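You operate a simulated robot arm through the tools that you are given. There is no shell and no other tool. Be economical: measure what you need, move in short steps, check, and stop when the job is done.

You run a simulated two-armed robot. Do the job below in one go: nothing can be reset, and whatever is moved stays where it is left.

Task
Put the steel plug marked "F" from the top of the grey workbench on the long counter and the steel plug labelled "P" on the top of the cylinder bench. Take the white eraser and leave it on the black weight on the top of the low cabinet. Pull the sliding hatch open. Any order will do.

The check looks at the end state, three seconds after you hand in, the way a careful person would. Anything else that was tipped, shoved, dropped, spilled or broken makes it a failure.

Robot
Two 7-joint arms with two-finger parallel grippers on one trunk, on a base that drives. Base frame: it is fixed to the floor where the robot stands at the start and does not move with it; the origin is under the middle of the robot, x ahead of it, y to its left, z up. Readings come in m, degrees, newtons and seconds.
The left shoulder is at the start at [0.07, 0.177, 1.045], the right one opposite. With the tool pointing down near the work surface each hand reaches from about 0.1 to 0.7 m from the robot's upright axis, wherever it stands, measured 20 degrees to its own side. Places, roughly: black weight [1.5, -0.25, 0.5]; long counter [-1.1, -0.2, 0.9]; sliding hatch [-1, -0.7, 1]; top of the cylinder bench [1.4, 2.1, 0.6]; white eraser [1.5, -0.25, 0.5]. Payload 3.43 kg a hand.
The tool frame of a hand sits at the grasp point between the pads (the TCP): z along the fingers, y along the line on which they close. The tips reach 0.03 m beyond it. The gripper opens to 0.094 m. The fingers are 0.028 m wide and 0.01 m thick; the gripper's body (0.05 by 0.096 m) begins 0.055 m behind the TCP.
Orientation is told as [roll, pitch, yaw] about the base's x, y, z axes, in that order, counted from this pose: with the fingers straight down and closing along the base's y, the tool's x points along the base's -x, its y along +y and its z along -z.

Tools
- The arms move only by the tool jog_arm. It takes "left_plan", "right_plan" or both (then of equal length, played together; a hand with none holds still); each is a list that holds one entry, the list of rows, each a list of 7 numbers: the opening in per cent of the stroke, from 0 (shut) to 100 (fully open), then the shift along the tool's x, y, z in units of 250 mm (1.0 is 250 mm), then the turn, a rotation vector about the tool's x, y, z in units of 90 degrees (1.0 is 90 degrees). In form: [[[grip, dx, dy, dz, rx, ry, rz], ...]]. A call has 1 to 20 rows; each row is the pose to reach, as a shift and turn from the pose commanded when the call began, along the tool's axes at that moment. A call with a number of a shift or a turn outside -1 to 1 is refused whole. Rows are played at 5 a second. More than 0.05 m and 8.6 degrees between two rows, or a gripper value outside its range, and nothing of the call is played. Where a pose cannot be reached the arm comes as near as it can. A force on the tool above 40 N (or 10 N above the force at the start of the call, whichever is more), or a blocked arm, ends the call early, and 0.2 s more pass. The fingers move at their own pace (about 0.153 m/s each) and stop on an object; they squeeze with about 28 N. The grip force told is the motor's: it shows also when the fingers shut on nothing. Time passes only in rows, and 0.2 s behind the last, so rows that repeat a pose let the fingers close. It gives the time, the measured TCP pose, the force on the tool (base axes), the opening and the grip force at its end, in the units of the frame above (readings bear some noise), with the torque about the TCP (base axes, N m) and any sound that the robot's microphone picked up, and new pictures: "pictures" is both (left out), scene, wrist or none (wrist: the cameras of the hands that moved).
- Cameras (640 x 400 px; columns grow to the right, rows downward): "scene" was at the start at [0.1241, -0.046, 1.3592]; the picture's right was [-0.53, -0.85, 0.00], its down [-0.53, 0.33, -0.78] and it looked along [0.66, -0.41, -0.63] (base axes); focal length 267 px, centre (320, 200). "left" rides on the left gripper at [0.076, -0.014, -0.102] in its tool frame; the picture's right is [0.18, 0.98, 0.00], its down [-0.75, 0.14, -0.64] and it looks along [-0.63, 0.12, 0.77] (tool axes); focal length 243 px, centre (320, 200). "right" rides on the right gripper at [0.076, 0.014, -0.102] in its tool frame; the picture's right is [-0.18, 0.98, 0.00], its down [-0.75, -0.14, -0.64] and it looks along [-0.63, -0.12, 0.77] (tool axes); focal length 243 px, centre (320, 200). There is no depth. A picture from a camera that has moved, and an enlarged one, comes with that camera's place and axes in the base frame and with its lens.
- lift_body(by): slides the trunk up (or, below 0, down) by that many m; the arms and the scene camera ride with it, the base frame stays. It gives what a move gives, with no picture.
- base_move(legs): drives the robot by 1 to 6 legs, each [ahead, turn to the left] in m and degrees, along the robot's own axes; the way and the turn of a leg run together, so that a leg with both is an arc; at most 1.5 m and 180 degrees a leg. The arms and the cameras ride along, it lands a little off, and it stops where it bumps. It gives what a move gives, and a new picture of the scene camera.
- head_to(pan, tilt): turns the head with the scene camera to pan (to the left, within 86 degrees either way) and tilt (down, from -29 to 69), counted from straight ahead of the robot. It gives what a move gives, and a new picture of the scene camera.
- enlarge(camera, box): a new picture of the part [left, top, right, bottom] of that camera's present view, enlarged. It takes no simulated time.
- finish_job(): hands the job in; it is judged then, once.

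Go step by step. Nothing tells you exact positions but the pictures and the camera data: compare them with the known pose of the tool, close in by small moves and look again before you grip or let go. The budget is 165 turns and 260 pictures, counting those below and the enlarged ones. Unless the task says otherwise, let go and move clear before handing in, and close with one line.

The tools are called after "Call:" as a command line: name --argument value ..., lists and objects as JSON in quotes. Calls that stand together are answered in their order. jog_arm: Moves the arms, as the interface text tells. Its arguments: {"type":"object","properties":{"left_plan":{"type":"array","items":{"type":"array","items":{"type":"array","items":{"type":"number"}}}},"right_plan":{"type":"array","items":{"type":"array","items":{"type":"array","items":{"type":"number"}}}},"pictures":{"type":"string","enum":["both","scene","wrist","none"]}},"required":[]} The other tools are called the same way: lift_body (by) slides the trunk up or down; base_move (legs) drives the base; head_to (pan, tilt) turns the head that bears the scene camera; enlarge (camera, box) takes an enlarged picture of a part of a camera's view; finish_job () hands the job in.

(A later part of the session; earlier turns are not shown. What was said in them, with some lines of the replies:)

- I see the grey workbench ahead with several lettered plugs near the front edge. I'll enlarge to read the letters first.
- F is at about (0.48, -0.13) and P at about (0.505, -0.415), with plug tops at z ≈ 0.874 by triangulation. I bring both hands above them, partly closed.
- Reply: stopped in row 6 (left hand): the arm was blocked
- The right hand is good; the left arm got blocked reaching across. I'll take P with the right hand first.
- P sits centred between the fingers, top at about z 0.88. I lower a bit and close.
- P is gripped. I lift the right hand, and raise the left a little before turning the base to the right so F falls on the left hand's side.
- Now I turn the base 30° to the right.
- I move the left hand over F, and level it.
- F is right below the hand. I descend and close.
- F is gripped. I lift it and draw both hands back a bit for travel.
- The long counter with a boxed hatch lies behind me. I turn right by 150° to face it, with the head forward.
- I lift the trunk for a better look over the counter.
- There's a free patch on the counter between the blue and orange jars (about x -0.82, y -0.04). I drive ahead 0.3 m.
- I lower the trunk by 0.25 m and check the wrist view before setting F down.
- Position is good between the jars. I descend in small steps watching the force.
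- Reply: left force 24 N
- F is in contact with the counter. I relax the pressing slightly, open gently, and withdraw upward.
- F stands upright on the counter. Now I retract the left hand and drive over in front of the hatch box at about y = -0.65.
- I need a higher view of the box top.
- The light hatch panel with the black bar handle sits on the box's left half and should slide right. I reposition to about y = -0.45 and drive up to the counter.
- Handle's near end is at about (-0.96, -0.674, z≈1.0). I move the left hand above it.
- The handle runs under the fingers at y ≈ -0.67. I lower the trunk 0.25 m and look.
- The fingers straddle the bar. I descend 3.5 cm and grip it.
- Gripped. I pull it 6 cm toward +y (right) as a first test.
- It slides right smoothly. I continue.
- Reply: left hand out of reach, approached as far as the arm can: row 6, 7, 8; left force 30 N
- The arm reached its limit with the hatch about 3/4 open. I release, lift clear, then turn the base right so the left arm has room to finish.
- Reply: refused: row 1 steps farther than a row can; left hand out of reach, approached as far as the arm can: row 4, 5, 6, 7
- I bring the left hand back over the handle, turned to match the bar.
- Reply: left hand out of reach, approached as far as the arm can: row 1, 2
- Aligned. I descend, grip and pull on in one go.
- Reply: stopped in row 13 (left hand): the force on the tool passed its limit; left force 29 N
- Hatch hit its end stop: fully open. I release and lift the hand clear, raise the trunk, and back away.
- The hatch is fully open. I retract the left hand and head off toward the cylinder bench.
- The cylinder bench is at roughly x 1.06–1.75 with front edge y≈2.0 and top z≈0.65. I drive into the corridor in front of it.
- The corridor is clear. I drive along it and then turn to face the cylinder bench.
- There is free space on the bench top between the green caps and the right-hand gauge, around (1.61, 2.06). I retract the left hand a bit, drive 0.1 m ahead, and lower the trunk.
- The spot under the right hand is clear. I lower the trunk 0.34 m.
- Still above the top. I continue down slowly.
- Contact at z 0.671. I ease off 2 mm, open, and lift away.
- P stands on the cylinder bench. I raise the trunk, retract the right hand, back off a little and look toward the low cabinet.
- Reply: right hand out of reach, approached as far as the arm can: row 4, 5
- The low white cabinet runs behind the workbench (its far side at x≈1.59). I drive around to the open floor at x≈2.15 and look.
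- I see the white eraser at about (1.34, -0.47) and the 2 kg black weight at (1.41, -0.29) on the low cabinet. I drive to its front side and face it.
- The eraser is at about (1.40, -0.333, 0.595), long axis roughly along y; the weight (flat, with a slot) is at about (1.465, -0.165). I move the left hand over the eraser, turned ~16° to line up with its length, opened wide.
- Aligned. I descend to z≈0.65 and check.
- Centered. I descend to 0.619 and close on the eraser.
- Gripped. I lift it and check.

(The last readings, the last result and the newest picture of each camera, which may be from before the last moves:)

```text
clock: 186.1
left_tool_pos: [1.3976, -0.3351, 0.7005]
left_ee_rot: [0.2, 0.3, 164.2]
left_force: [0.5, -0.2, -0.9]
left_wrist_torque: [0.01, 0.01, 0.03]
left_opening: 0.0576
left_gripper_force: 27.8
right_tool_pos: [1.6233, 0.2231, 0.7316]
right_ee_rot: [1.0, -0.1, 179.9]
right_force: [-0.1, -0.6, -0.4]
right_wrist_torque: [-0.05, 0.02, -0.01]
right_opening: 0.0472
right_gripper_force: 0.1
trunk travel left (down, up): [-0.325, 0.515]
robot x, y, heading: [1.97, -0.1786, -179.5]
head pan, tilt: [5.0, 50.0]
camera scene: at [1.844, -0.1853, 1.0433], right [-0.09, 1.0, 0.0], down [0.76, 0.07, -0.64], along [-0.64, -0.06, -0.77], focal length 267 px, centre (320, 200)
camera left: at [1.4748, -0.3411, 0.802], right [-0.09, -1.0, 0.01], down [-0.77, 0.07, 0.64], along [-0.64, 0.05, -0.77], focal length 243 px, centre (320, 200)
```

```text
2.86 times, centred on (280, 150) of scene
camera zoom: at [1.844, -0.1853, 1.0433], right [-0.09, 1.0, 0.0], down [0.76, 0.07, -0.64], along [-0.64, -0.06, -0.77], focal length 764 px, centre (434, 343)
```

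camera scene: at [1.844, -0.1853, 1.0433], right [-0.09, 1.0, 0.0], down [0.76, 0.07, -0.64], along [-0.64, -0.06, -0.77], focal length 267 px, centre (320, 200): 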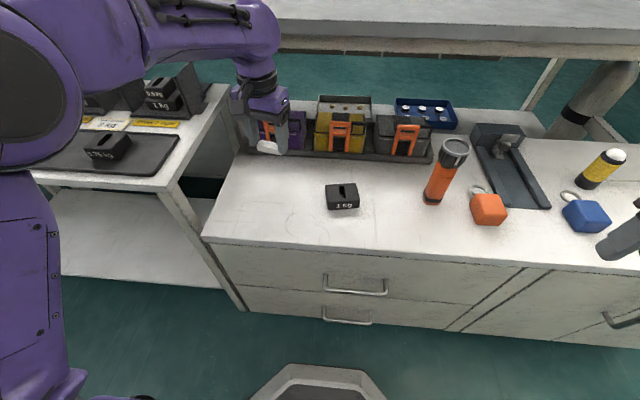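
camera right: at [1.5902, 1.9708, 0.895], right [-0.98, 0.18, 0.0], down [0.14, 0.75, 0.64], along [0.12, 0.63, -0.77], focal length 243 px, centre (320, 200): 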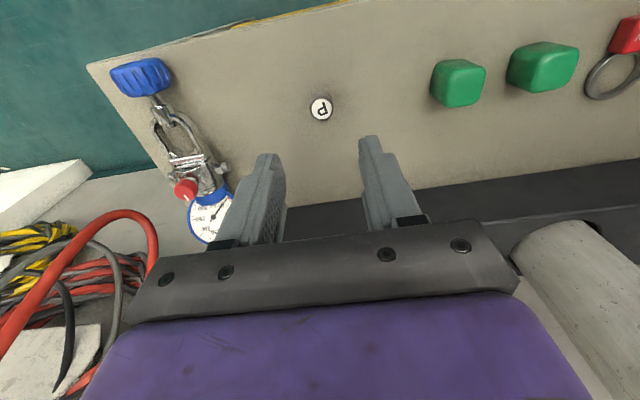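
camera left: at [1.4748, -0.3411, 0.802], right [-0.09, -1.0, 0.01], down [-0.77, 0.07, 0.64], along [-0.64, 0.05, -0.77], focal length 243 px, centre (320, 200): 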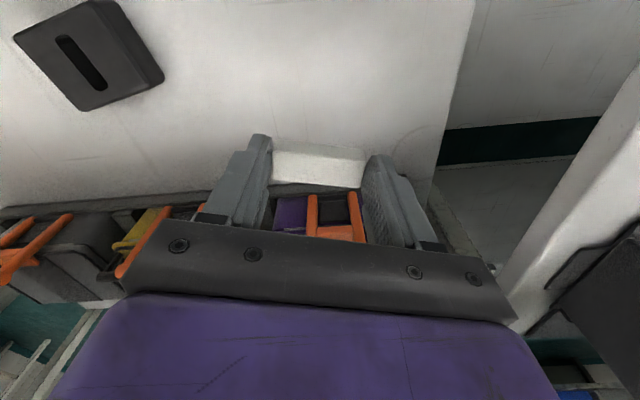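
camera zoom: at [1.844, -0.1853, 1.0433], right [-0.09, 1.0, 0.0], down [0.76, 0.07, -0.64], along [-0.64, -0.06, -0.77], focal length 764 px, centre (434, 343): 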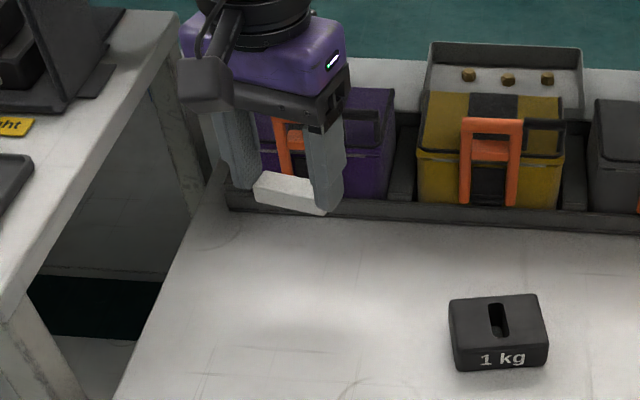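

The eraser is held firmly. I carry it over the weight, centre about (1.458, -0.175), squared to it.

Call:
jog_arm --left_plan '[[[30, 0.012, -0.136, -0.02, 0, 0, -0.036], [30, 0.023, -0.272, -0.04, 0, 0, -0.072], [30, 0.035, -0.409, -0.04, 0, 0, -0.108], [30, 0.046, -0.545, -0.04, 0, 0, -0.144], [30, 0.058, -0.681, -0.04, 0, 0, -0.18], [30, 0.058, -0.681, -0.04, 0, 0, -0.18]]]'

Call:
enlarge --camera "scene" --box '[270, 120, 410, 240]'

```text
clock: 187.5
left_tool_pos: [1.4585, -0.1738, 0.7122]
left_ee_rot: [0.4, 0.2, -179.8]
left_force: [0.0, -0.4, -0.2]
left_wrist_torque: [0.04, 0.0, 0.0]
left_opening: 0.0574
left_gripper_force: 27.8
right_tool_pos: [1.6247, 0.2234, 0.7321]
right_ee_rot: [0.9, -0.2, 179.9]
right_force: [1.0, -0.2, 0.6]
right_wrist_torque: [-0.04, -0.01, 0.01]
right_opening: 0.047
right_gripper_force: 0.0
trunk travel left (down, up): [-0.325, 0.515]
robot x, y, heading: [1.9699, -0.1758, -179.6]
head pan, tilt: [5.0, 50.0]
camera scene: at [1.8441, -0.1854, 1.0433], right [-0.09, 1.0, 0.0], down [0.76, 0.07, -0.64], along [-0.64, -0.06, -0.77], focal length 267 px, centre (320, 200)
camera left: at [1.5349, -0.1576, 0.8117], right [0.19, -0.98, 0.01], down [-0.76, -0.14, 0.64], along [-0.63, -0.13, -0.77], focal length 243 px, centre (320, 200)
```

scene: 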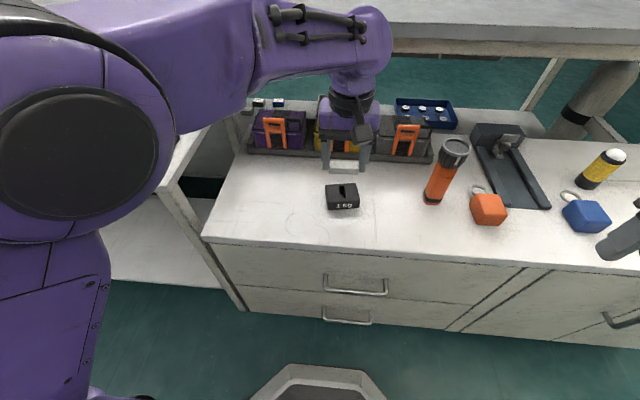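
left: 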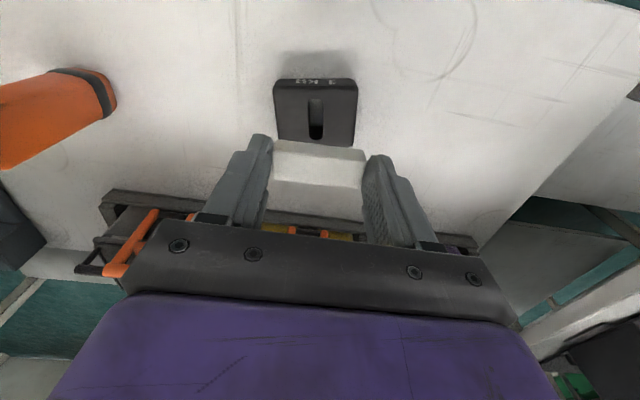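

```text
3.33 times, centred on (340, 180) of scene
camera zoom: at [1.8441, -0.1854, 1.0433], right [-0.09, 1.0, 0.0], down [0.76, 0.07, -0.64], along [-0.64, -0.06, -0.77], focal length 891 px, centre (253, 267)
```

zoom: 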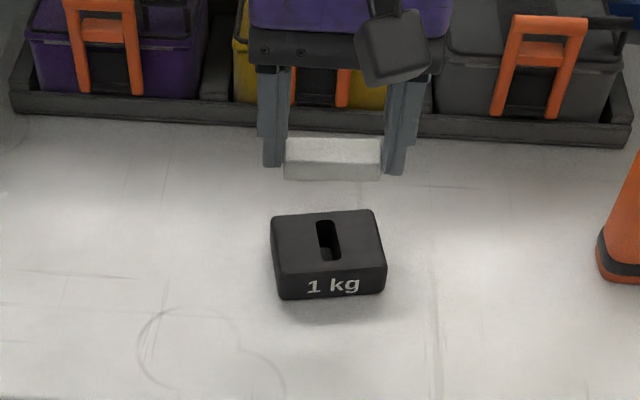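

Well aligned. I lower gradually onto the weight.

Call:
jog_arm --left_plan '[[[30, 0, -0.008, 0.08, 0, 0, 0], [30, 0, -0.008, 0.16, 0, 0, 0], [30, 0, -0.008, 0.2, 0, 0, 0], [30, 0, -0.008, 0.2, 0, 0, 0]]]'

Call:
enlarge --camera "scene" --box '[270, 120, 410, 240]'

```text
clock: 188.5
left_tool_pos: [1.4569, -0.1767, 0.6651]
left_ee_rot: [-0.2, 0.2, -179.4]
left_force: [0.8, 0.3, 0.0]
left_wrist_torque: [-0.01, 0.02, -0.02]
left_opening: 0.0573
left_gripper_force: 28.1
right_tool_pos: [1.6238, 0.2232, 0.7312]
right_ee_rot: [1.0, -0.1, 179.8]
right_force: [-0.4, 0.3, 0.4]
right_wrist_torque: [-0.03, -0.01, 0.02]
right_opening: 0.0472
right_gripper_force: 0.1
trunk travel left (down, up): [-0.325, 0.515]
robot x, y, heading: [1.9665, -0.1737, -179.8]
head pan, tilt: [5.0, 50.0]
camera scene: at [1.8441, -0.1852, 1.0433], right [-0.09, 1.0, 0.0], down [0.76, 0.07, -0.64], along [-0.64, -0.06, -0.77], focal length 267 px, centre (320, 200)
camera left: at [1.5344, -0.16, 0.7655], right [0.19, -0.98, 0.0], down [-0.75, -0.15, 0.64], along [-0.63, -0.12, -0.77], focal length 243 px, centre (320, 200)
```

scene: 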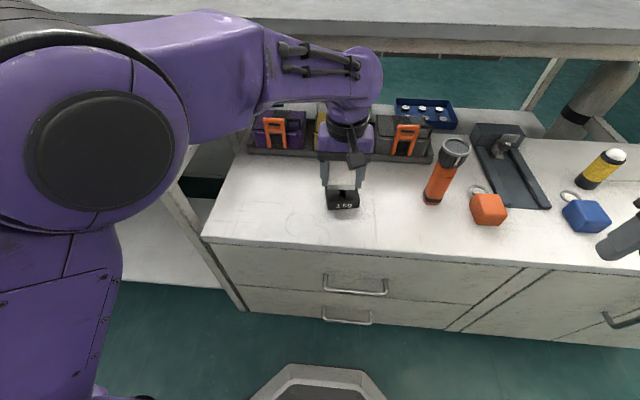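
left: 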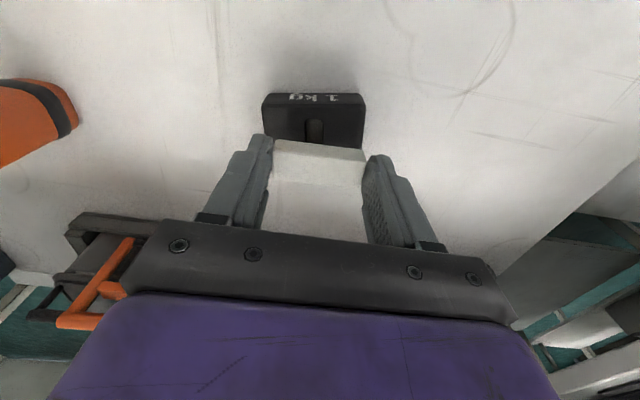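

```text
3.33 times, centred on (340, 180) of scene
camera zoom: at [1.8441, -0.1852, 1.0433], right [-0.09, 1.0, 0.0], down [0.76, 0.07, -0.64], along [-0.64, -0.06, -0.77], focal length 891 px, centre (253, 267)
```

zoom: 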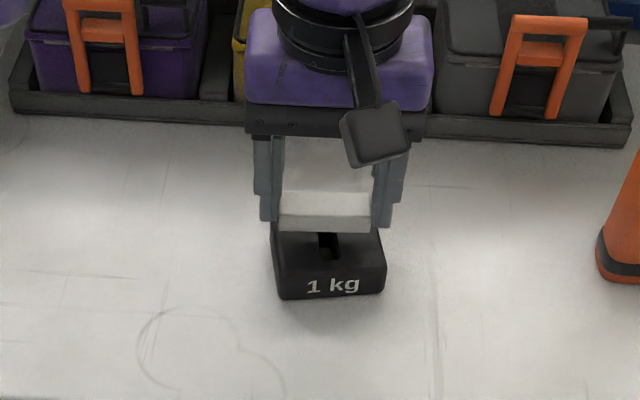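

Call:
jog_arm --left_plan '[[[30, 0, -0.012, 0.02, 0, 0, 0], [30, 0, -0.012, 0.04, 0, 0, 0], [30, 0, -0.012, 0.05, 0, 0, 0], [30, 0, -0.012, 0.05, 0, 0, 0]]]' --pictures "none"

Call:
enlarge --camera "scene" --box '[300, 150, 380, 220]'

```text
clock: 189.5
left_tool_pos: [1.4561, -0.1738, 0.656]
left_ee_rot: [-0.5, -0.1, -179.1]
left_force: [-0.3, 0.0, -1.0]
left_wrist_torque: [0.0, -0.01, 0.02]
left_opening: 0.0573
left_gripper_force: 27.9
right_tool_pos: [1.6238, 0.225, 0.7315]
right_ee_rot: [1.0, -0.1, 179.8]
right_force: [0.2, -0.4, -0.1]
right_wrist_torque: [0.03, 0.05, -0.02]
right_opening: 0.0468
right_gripper_force: 0.1
trunk travel left (down, up): [-0.325, 0.515]
robot x, y, heading: [1.9714, -0.1773, -179.8]
head pan, tilt: [5.0, 50.0]
```

```text
5.71 times, centred on (340, 185) of scene
camera zoom: at [1.8441, -0.1852, 1.0433], right [-0.09, 1.0, 0.0], down [0.76, 0.07, -0.64], along [-0.64, -0.06, -0.77], focal length 1527 px, centre (206, 286)
```

zoom: 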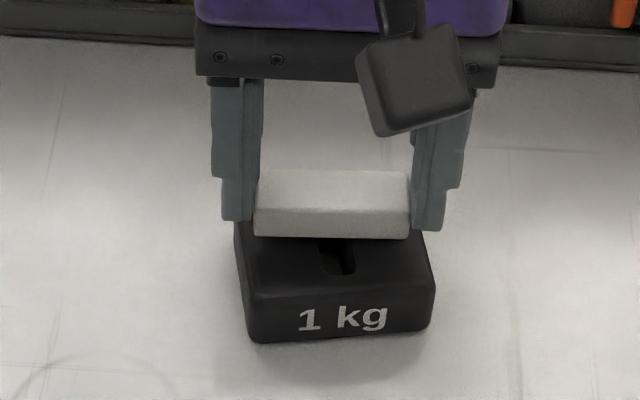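

Call:
jog_arm --left_plan '[[[30, 0, 0, 0.016, 0, 0, 0], [30, 0, 0, 0.032, 0, 0, 0], [30, 0, 0, 0.04, 0, 0, 0], [30, 0, 0, 0.04, 0, 0, 0]]]' --pictures "none"

Call:
enlarge --camera "scene" --box '[300, 150, 380, 220]'

```text
clock: 190.5
left_tool_pos: [1.4535, -0.1721, 0.649]
left_ee_rot: [-0.7, -0.4, -179.0]
left_force: [-0.1, 4.6, 15.3]
left_wrist_torque: [-0.3, -0.02, 0.0]
left_opening: 0.0573
left_gripper_force: 27.8
right_tool_pos: [1.6252, 0.2246, 0.7334]
right_ee_rot: [1.0, -0.2, 179.8]
right_force: [0.6, -0.9, -0.4]
right_wrist_torque: [0.0, 0.03, 0.01]
right_opening: 0.0468
right_gripper_force: 0.1
trunk travel left (down, up): [-0.325, 0.515]
robot x, y, heading: [1.9704, -0.1765, -179.8]
head pan, tilt: [5.0, 50.0]
```

```text
5.71 times, centred on (340, 185) of scene
camera zoom: at [1.8457, -0.1847, 1.0439], right [-0.09, 1.0, 0.0], down [0.76, 0.07, -0.64], along [-0.64, -0.06, -0.77], focal length 1527 px, centre (206, 286)
```

zoom: 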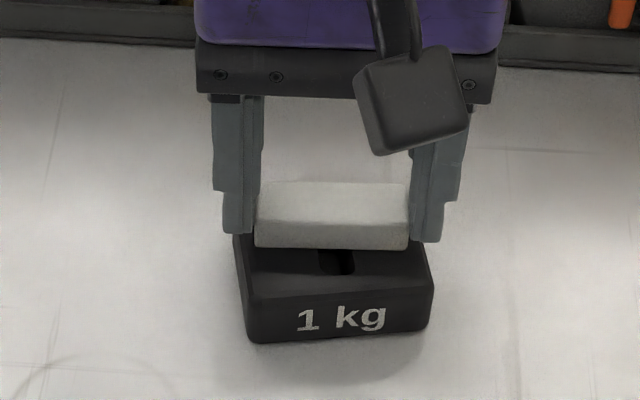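

Contact on the weight, and it lies within the top face. I ease off, release and lift away.

Call:
jog_arm --left_plan '[[[30, 0, 0, -0.006, 0, 0, 0], [30, 0, 0, -0.006, 0, 0, 0], [66, 0, 0, -0.006, 0, 0, 0], [72, 0, 0, -0.006, 0, 0, 0], [80, 0, 0, -0.006, 0, 0, 0], [80, 0, 0, -0.08, 0, 0, 0], [80, 0, 0, -0.2, 0, 0, 0], [80, 0, 0, -0.35, 0, 0, 0], [80, 0, 0, -0.5, 0, 0, 0]]]'

Call:
enlarge --camera "scene" --box '[300, 150, 380, 220]'

```text
clock: 192.5
left_tool_pos: [1.459, -0.1708, 0.7618]
left_ee_rot: [0.5, 0.3, -179.7]
left_force: [0.0, 0.5, 0.8]
left_wrist_torque: [0.02, -0.02, 0.0]
left_opening: 0.0751
left_gripper_force: 0.1
right_tool_pos: [1.6244, 0.2235, 0.7308]
right_ee_rot: [1.0, -0.1, 179.7]
right_force: [-0.2, -0.3, -0.9]
right_wrist_torque: [-0.01, -0.01, 0.0]
right_opening: 0.0468
right_gripper_force: 0.0
trunk travel left (down, up): [-0.325, 0.515]
robot x, y, heading: [1.97, -0.1735, -179.7]
head pan, tilt: [5.0, 50.0]
camera scene: at [1.8443, -0.1852, 1.0433], right [-0.09, 1.0, 0.0], down [0.76, 0.07, -0.64], along [-0.64, -0.06, -0.77], focal length 267 px, centre (320, 200)
camera left: at [1.5355, -0.1536, 0.8634], right [0.19, -0.98, 0.01], down [-0.76, -0.14, 0.64], along [-0.63, -0.13, -0.77], focal length 243 px, centre (320, 200)
```

scene: 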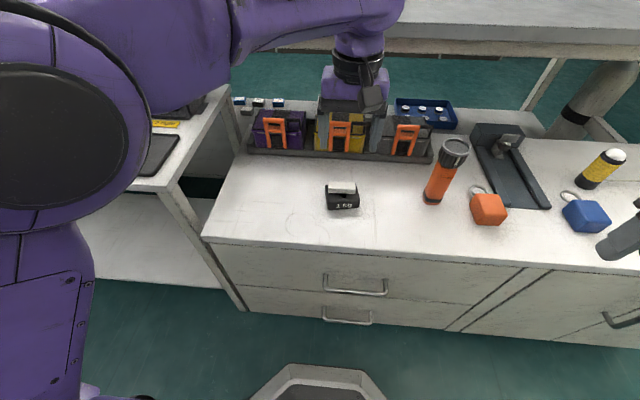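
left: 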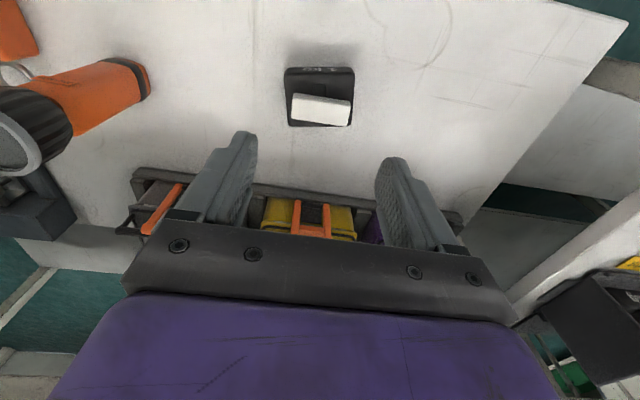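

```text
5.71 times, centred on (340, 185) of scene
camera zoom: at [1.8443, -0.1852, 1.0433], right [-0.09, 1.0, 0.0], down [0.76, 0.07, -0.64], along [-0.64, -0.06, -0.77], focal length 1527 px, centre (206, 286)
```

zoom: 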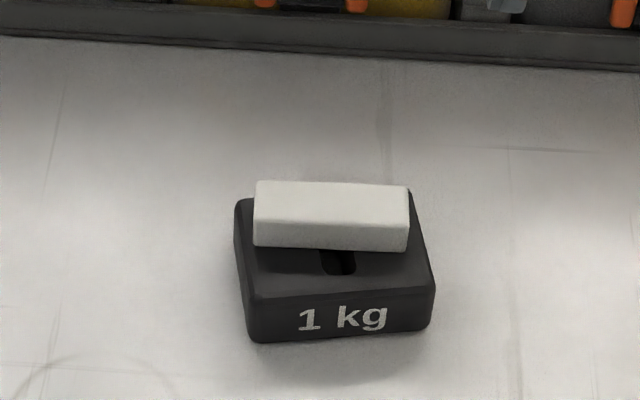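

The eraser lies steadily on the weight. I raise the trunk and back off, then hand in.

Call:
lift_body --by 0.25

Call:
base_move --legs '[[-0.15, 0]]'

```text
clock: 195.1
left_tool_pos: [1.4583, -0.17, 1.0116]
left_ee_rot: [0.4, 0.3, -179.8]
left_force: [0.1, 0.3, -0.3]
left_wrist_torque: [0.05, 0.0, -0.01]
left_opening: 0.0755
left_gripper_force: 0.0
right_tool_pos: [1.625, 0.2243, 0.9813]
right_ee_rot: [1.0, -0.1, 179.8]
right_force: [0.2, -0.4, -0.2]
right_wrist_torque: [0.03, -0.01, -0.02]
right_opening: 0.0469
right_gripper_force: 0.2
trunk travel left (down, up): [-0.575, 0.265]
robot x, y, heading: [1.9685, -0.1779, -179.6]
head pan, tilt: [5.0, 50.0]
```

```text
clock: 196.4
left_tool_pos: [1.6074, -0.17, 1.0127]
left_ee_rot: [0.5, 0.3, -179.6]
left_force: [-0.7, 0.2, -0.1]
left_wrist_torque: [0.03, 0.05, 0.02]
left_opening: 0.0752
left_gripper_force: 0.1
right_tool_pos: [1.7718, 0.2241, 0.982]
right_ee_rot: [1.0, -0.1, 179.9]
right_force: [0.8, -0.7, -0.4]
right_wrist_torque: [-0.01, 0.02, 0.01]
right_opening: 0.0471
right_gripper_force: 0.0
trunk travel left (down, up): [-0.575, 0.265]
robot x, y, heading: [2.1157, -0.1761, -179.7]
head pan, tilt: [5.0, 50.0]
camera scene: at [1.9922, -0.1847, 1.2934], right [-0.09, 1.0, 0.0], down [0.76, 0.07, -0.64], along [-0.64, -0.06, -0.77], focal length 267 px, centre (320, 200)
```

scene: 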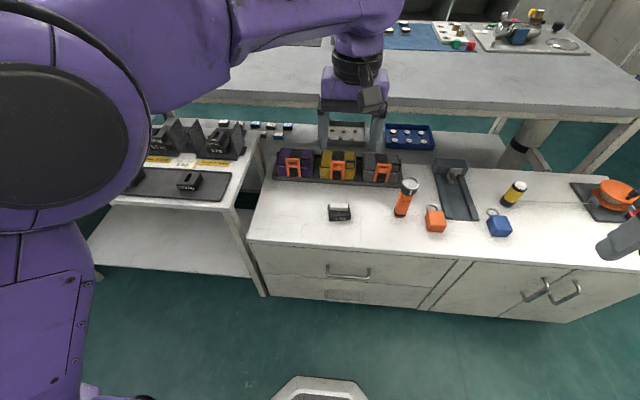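

Everything is placed, nothing else looks disturbed, and the hands are clear, so I hand in.

Call:
finish_job

```text
The job is handed in.
```

I finished all four parts and handed the job in: plug F stands on the long counter, plug P stands on the cylinder bench, the eraser lies on the black weight, and the hatch is slid fully open.
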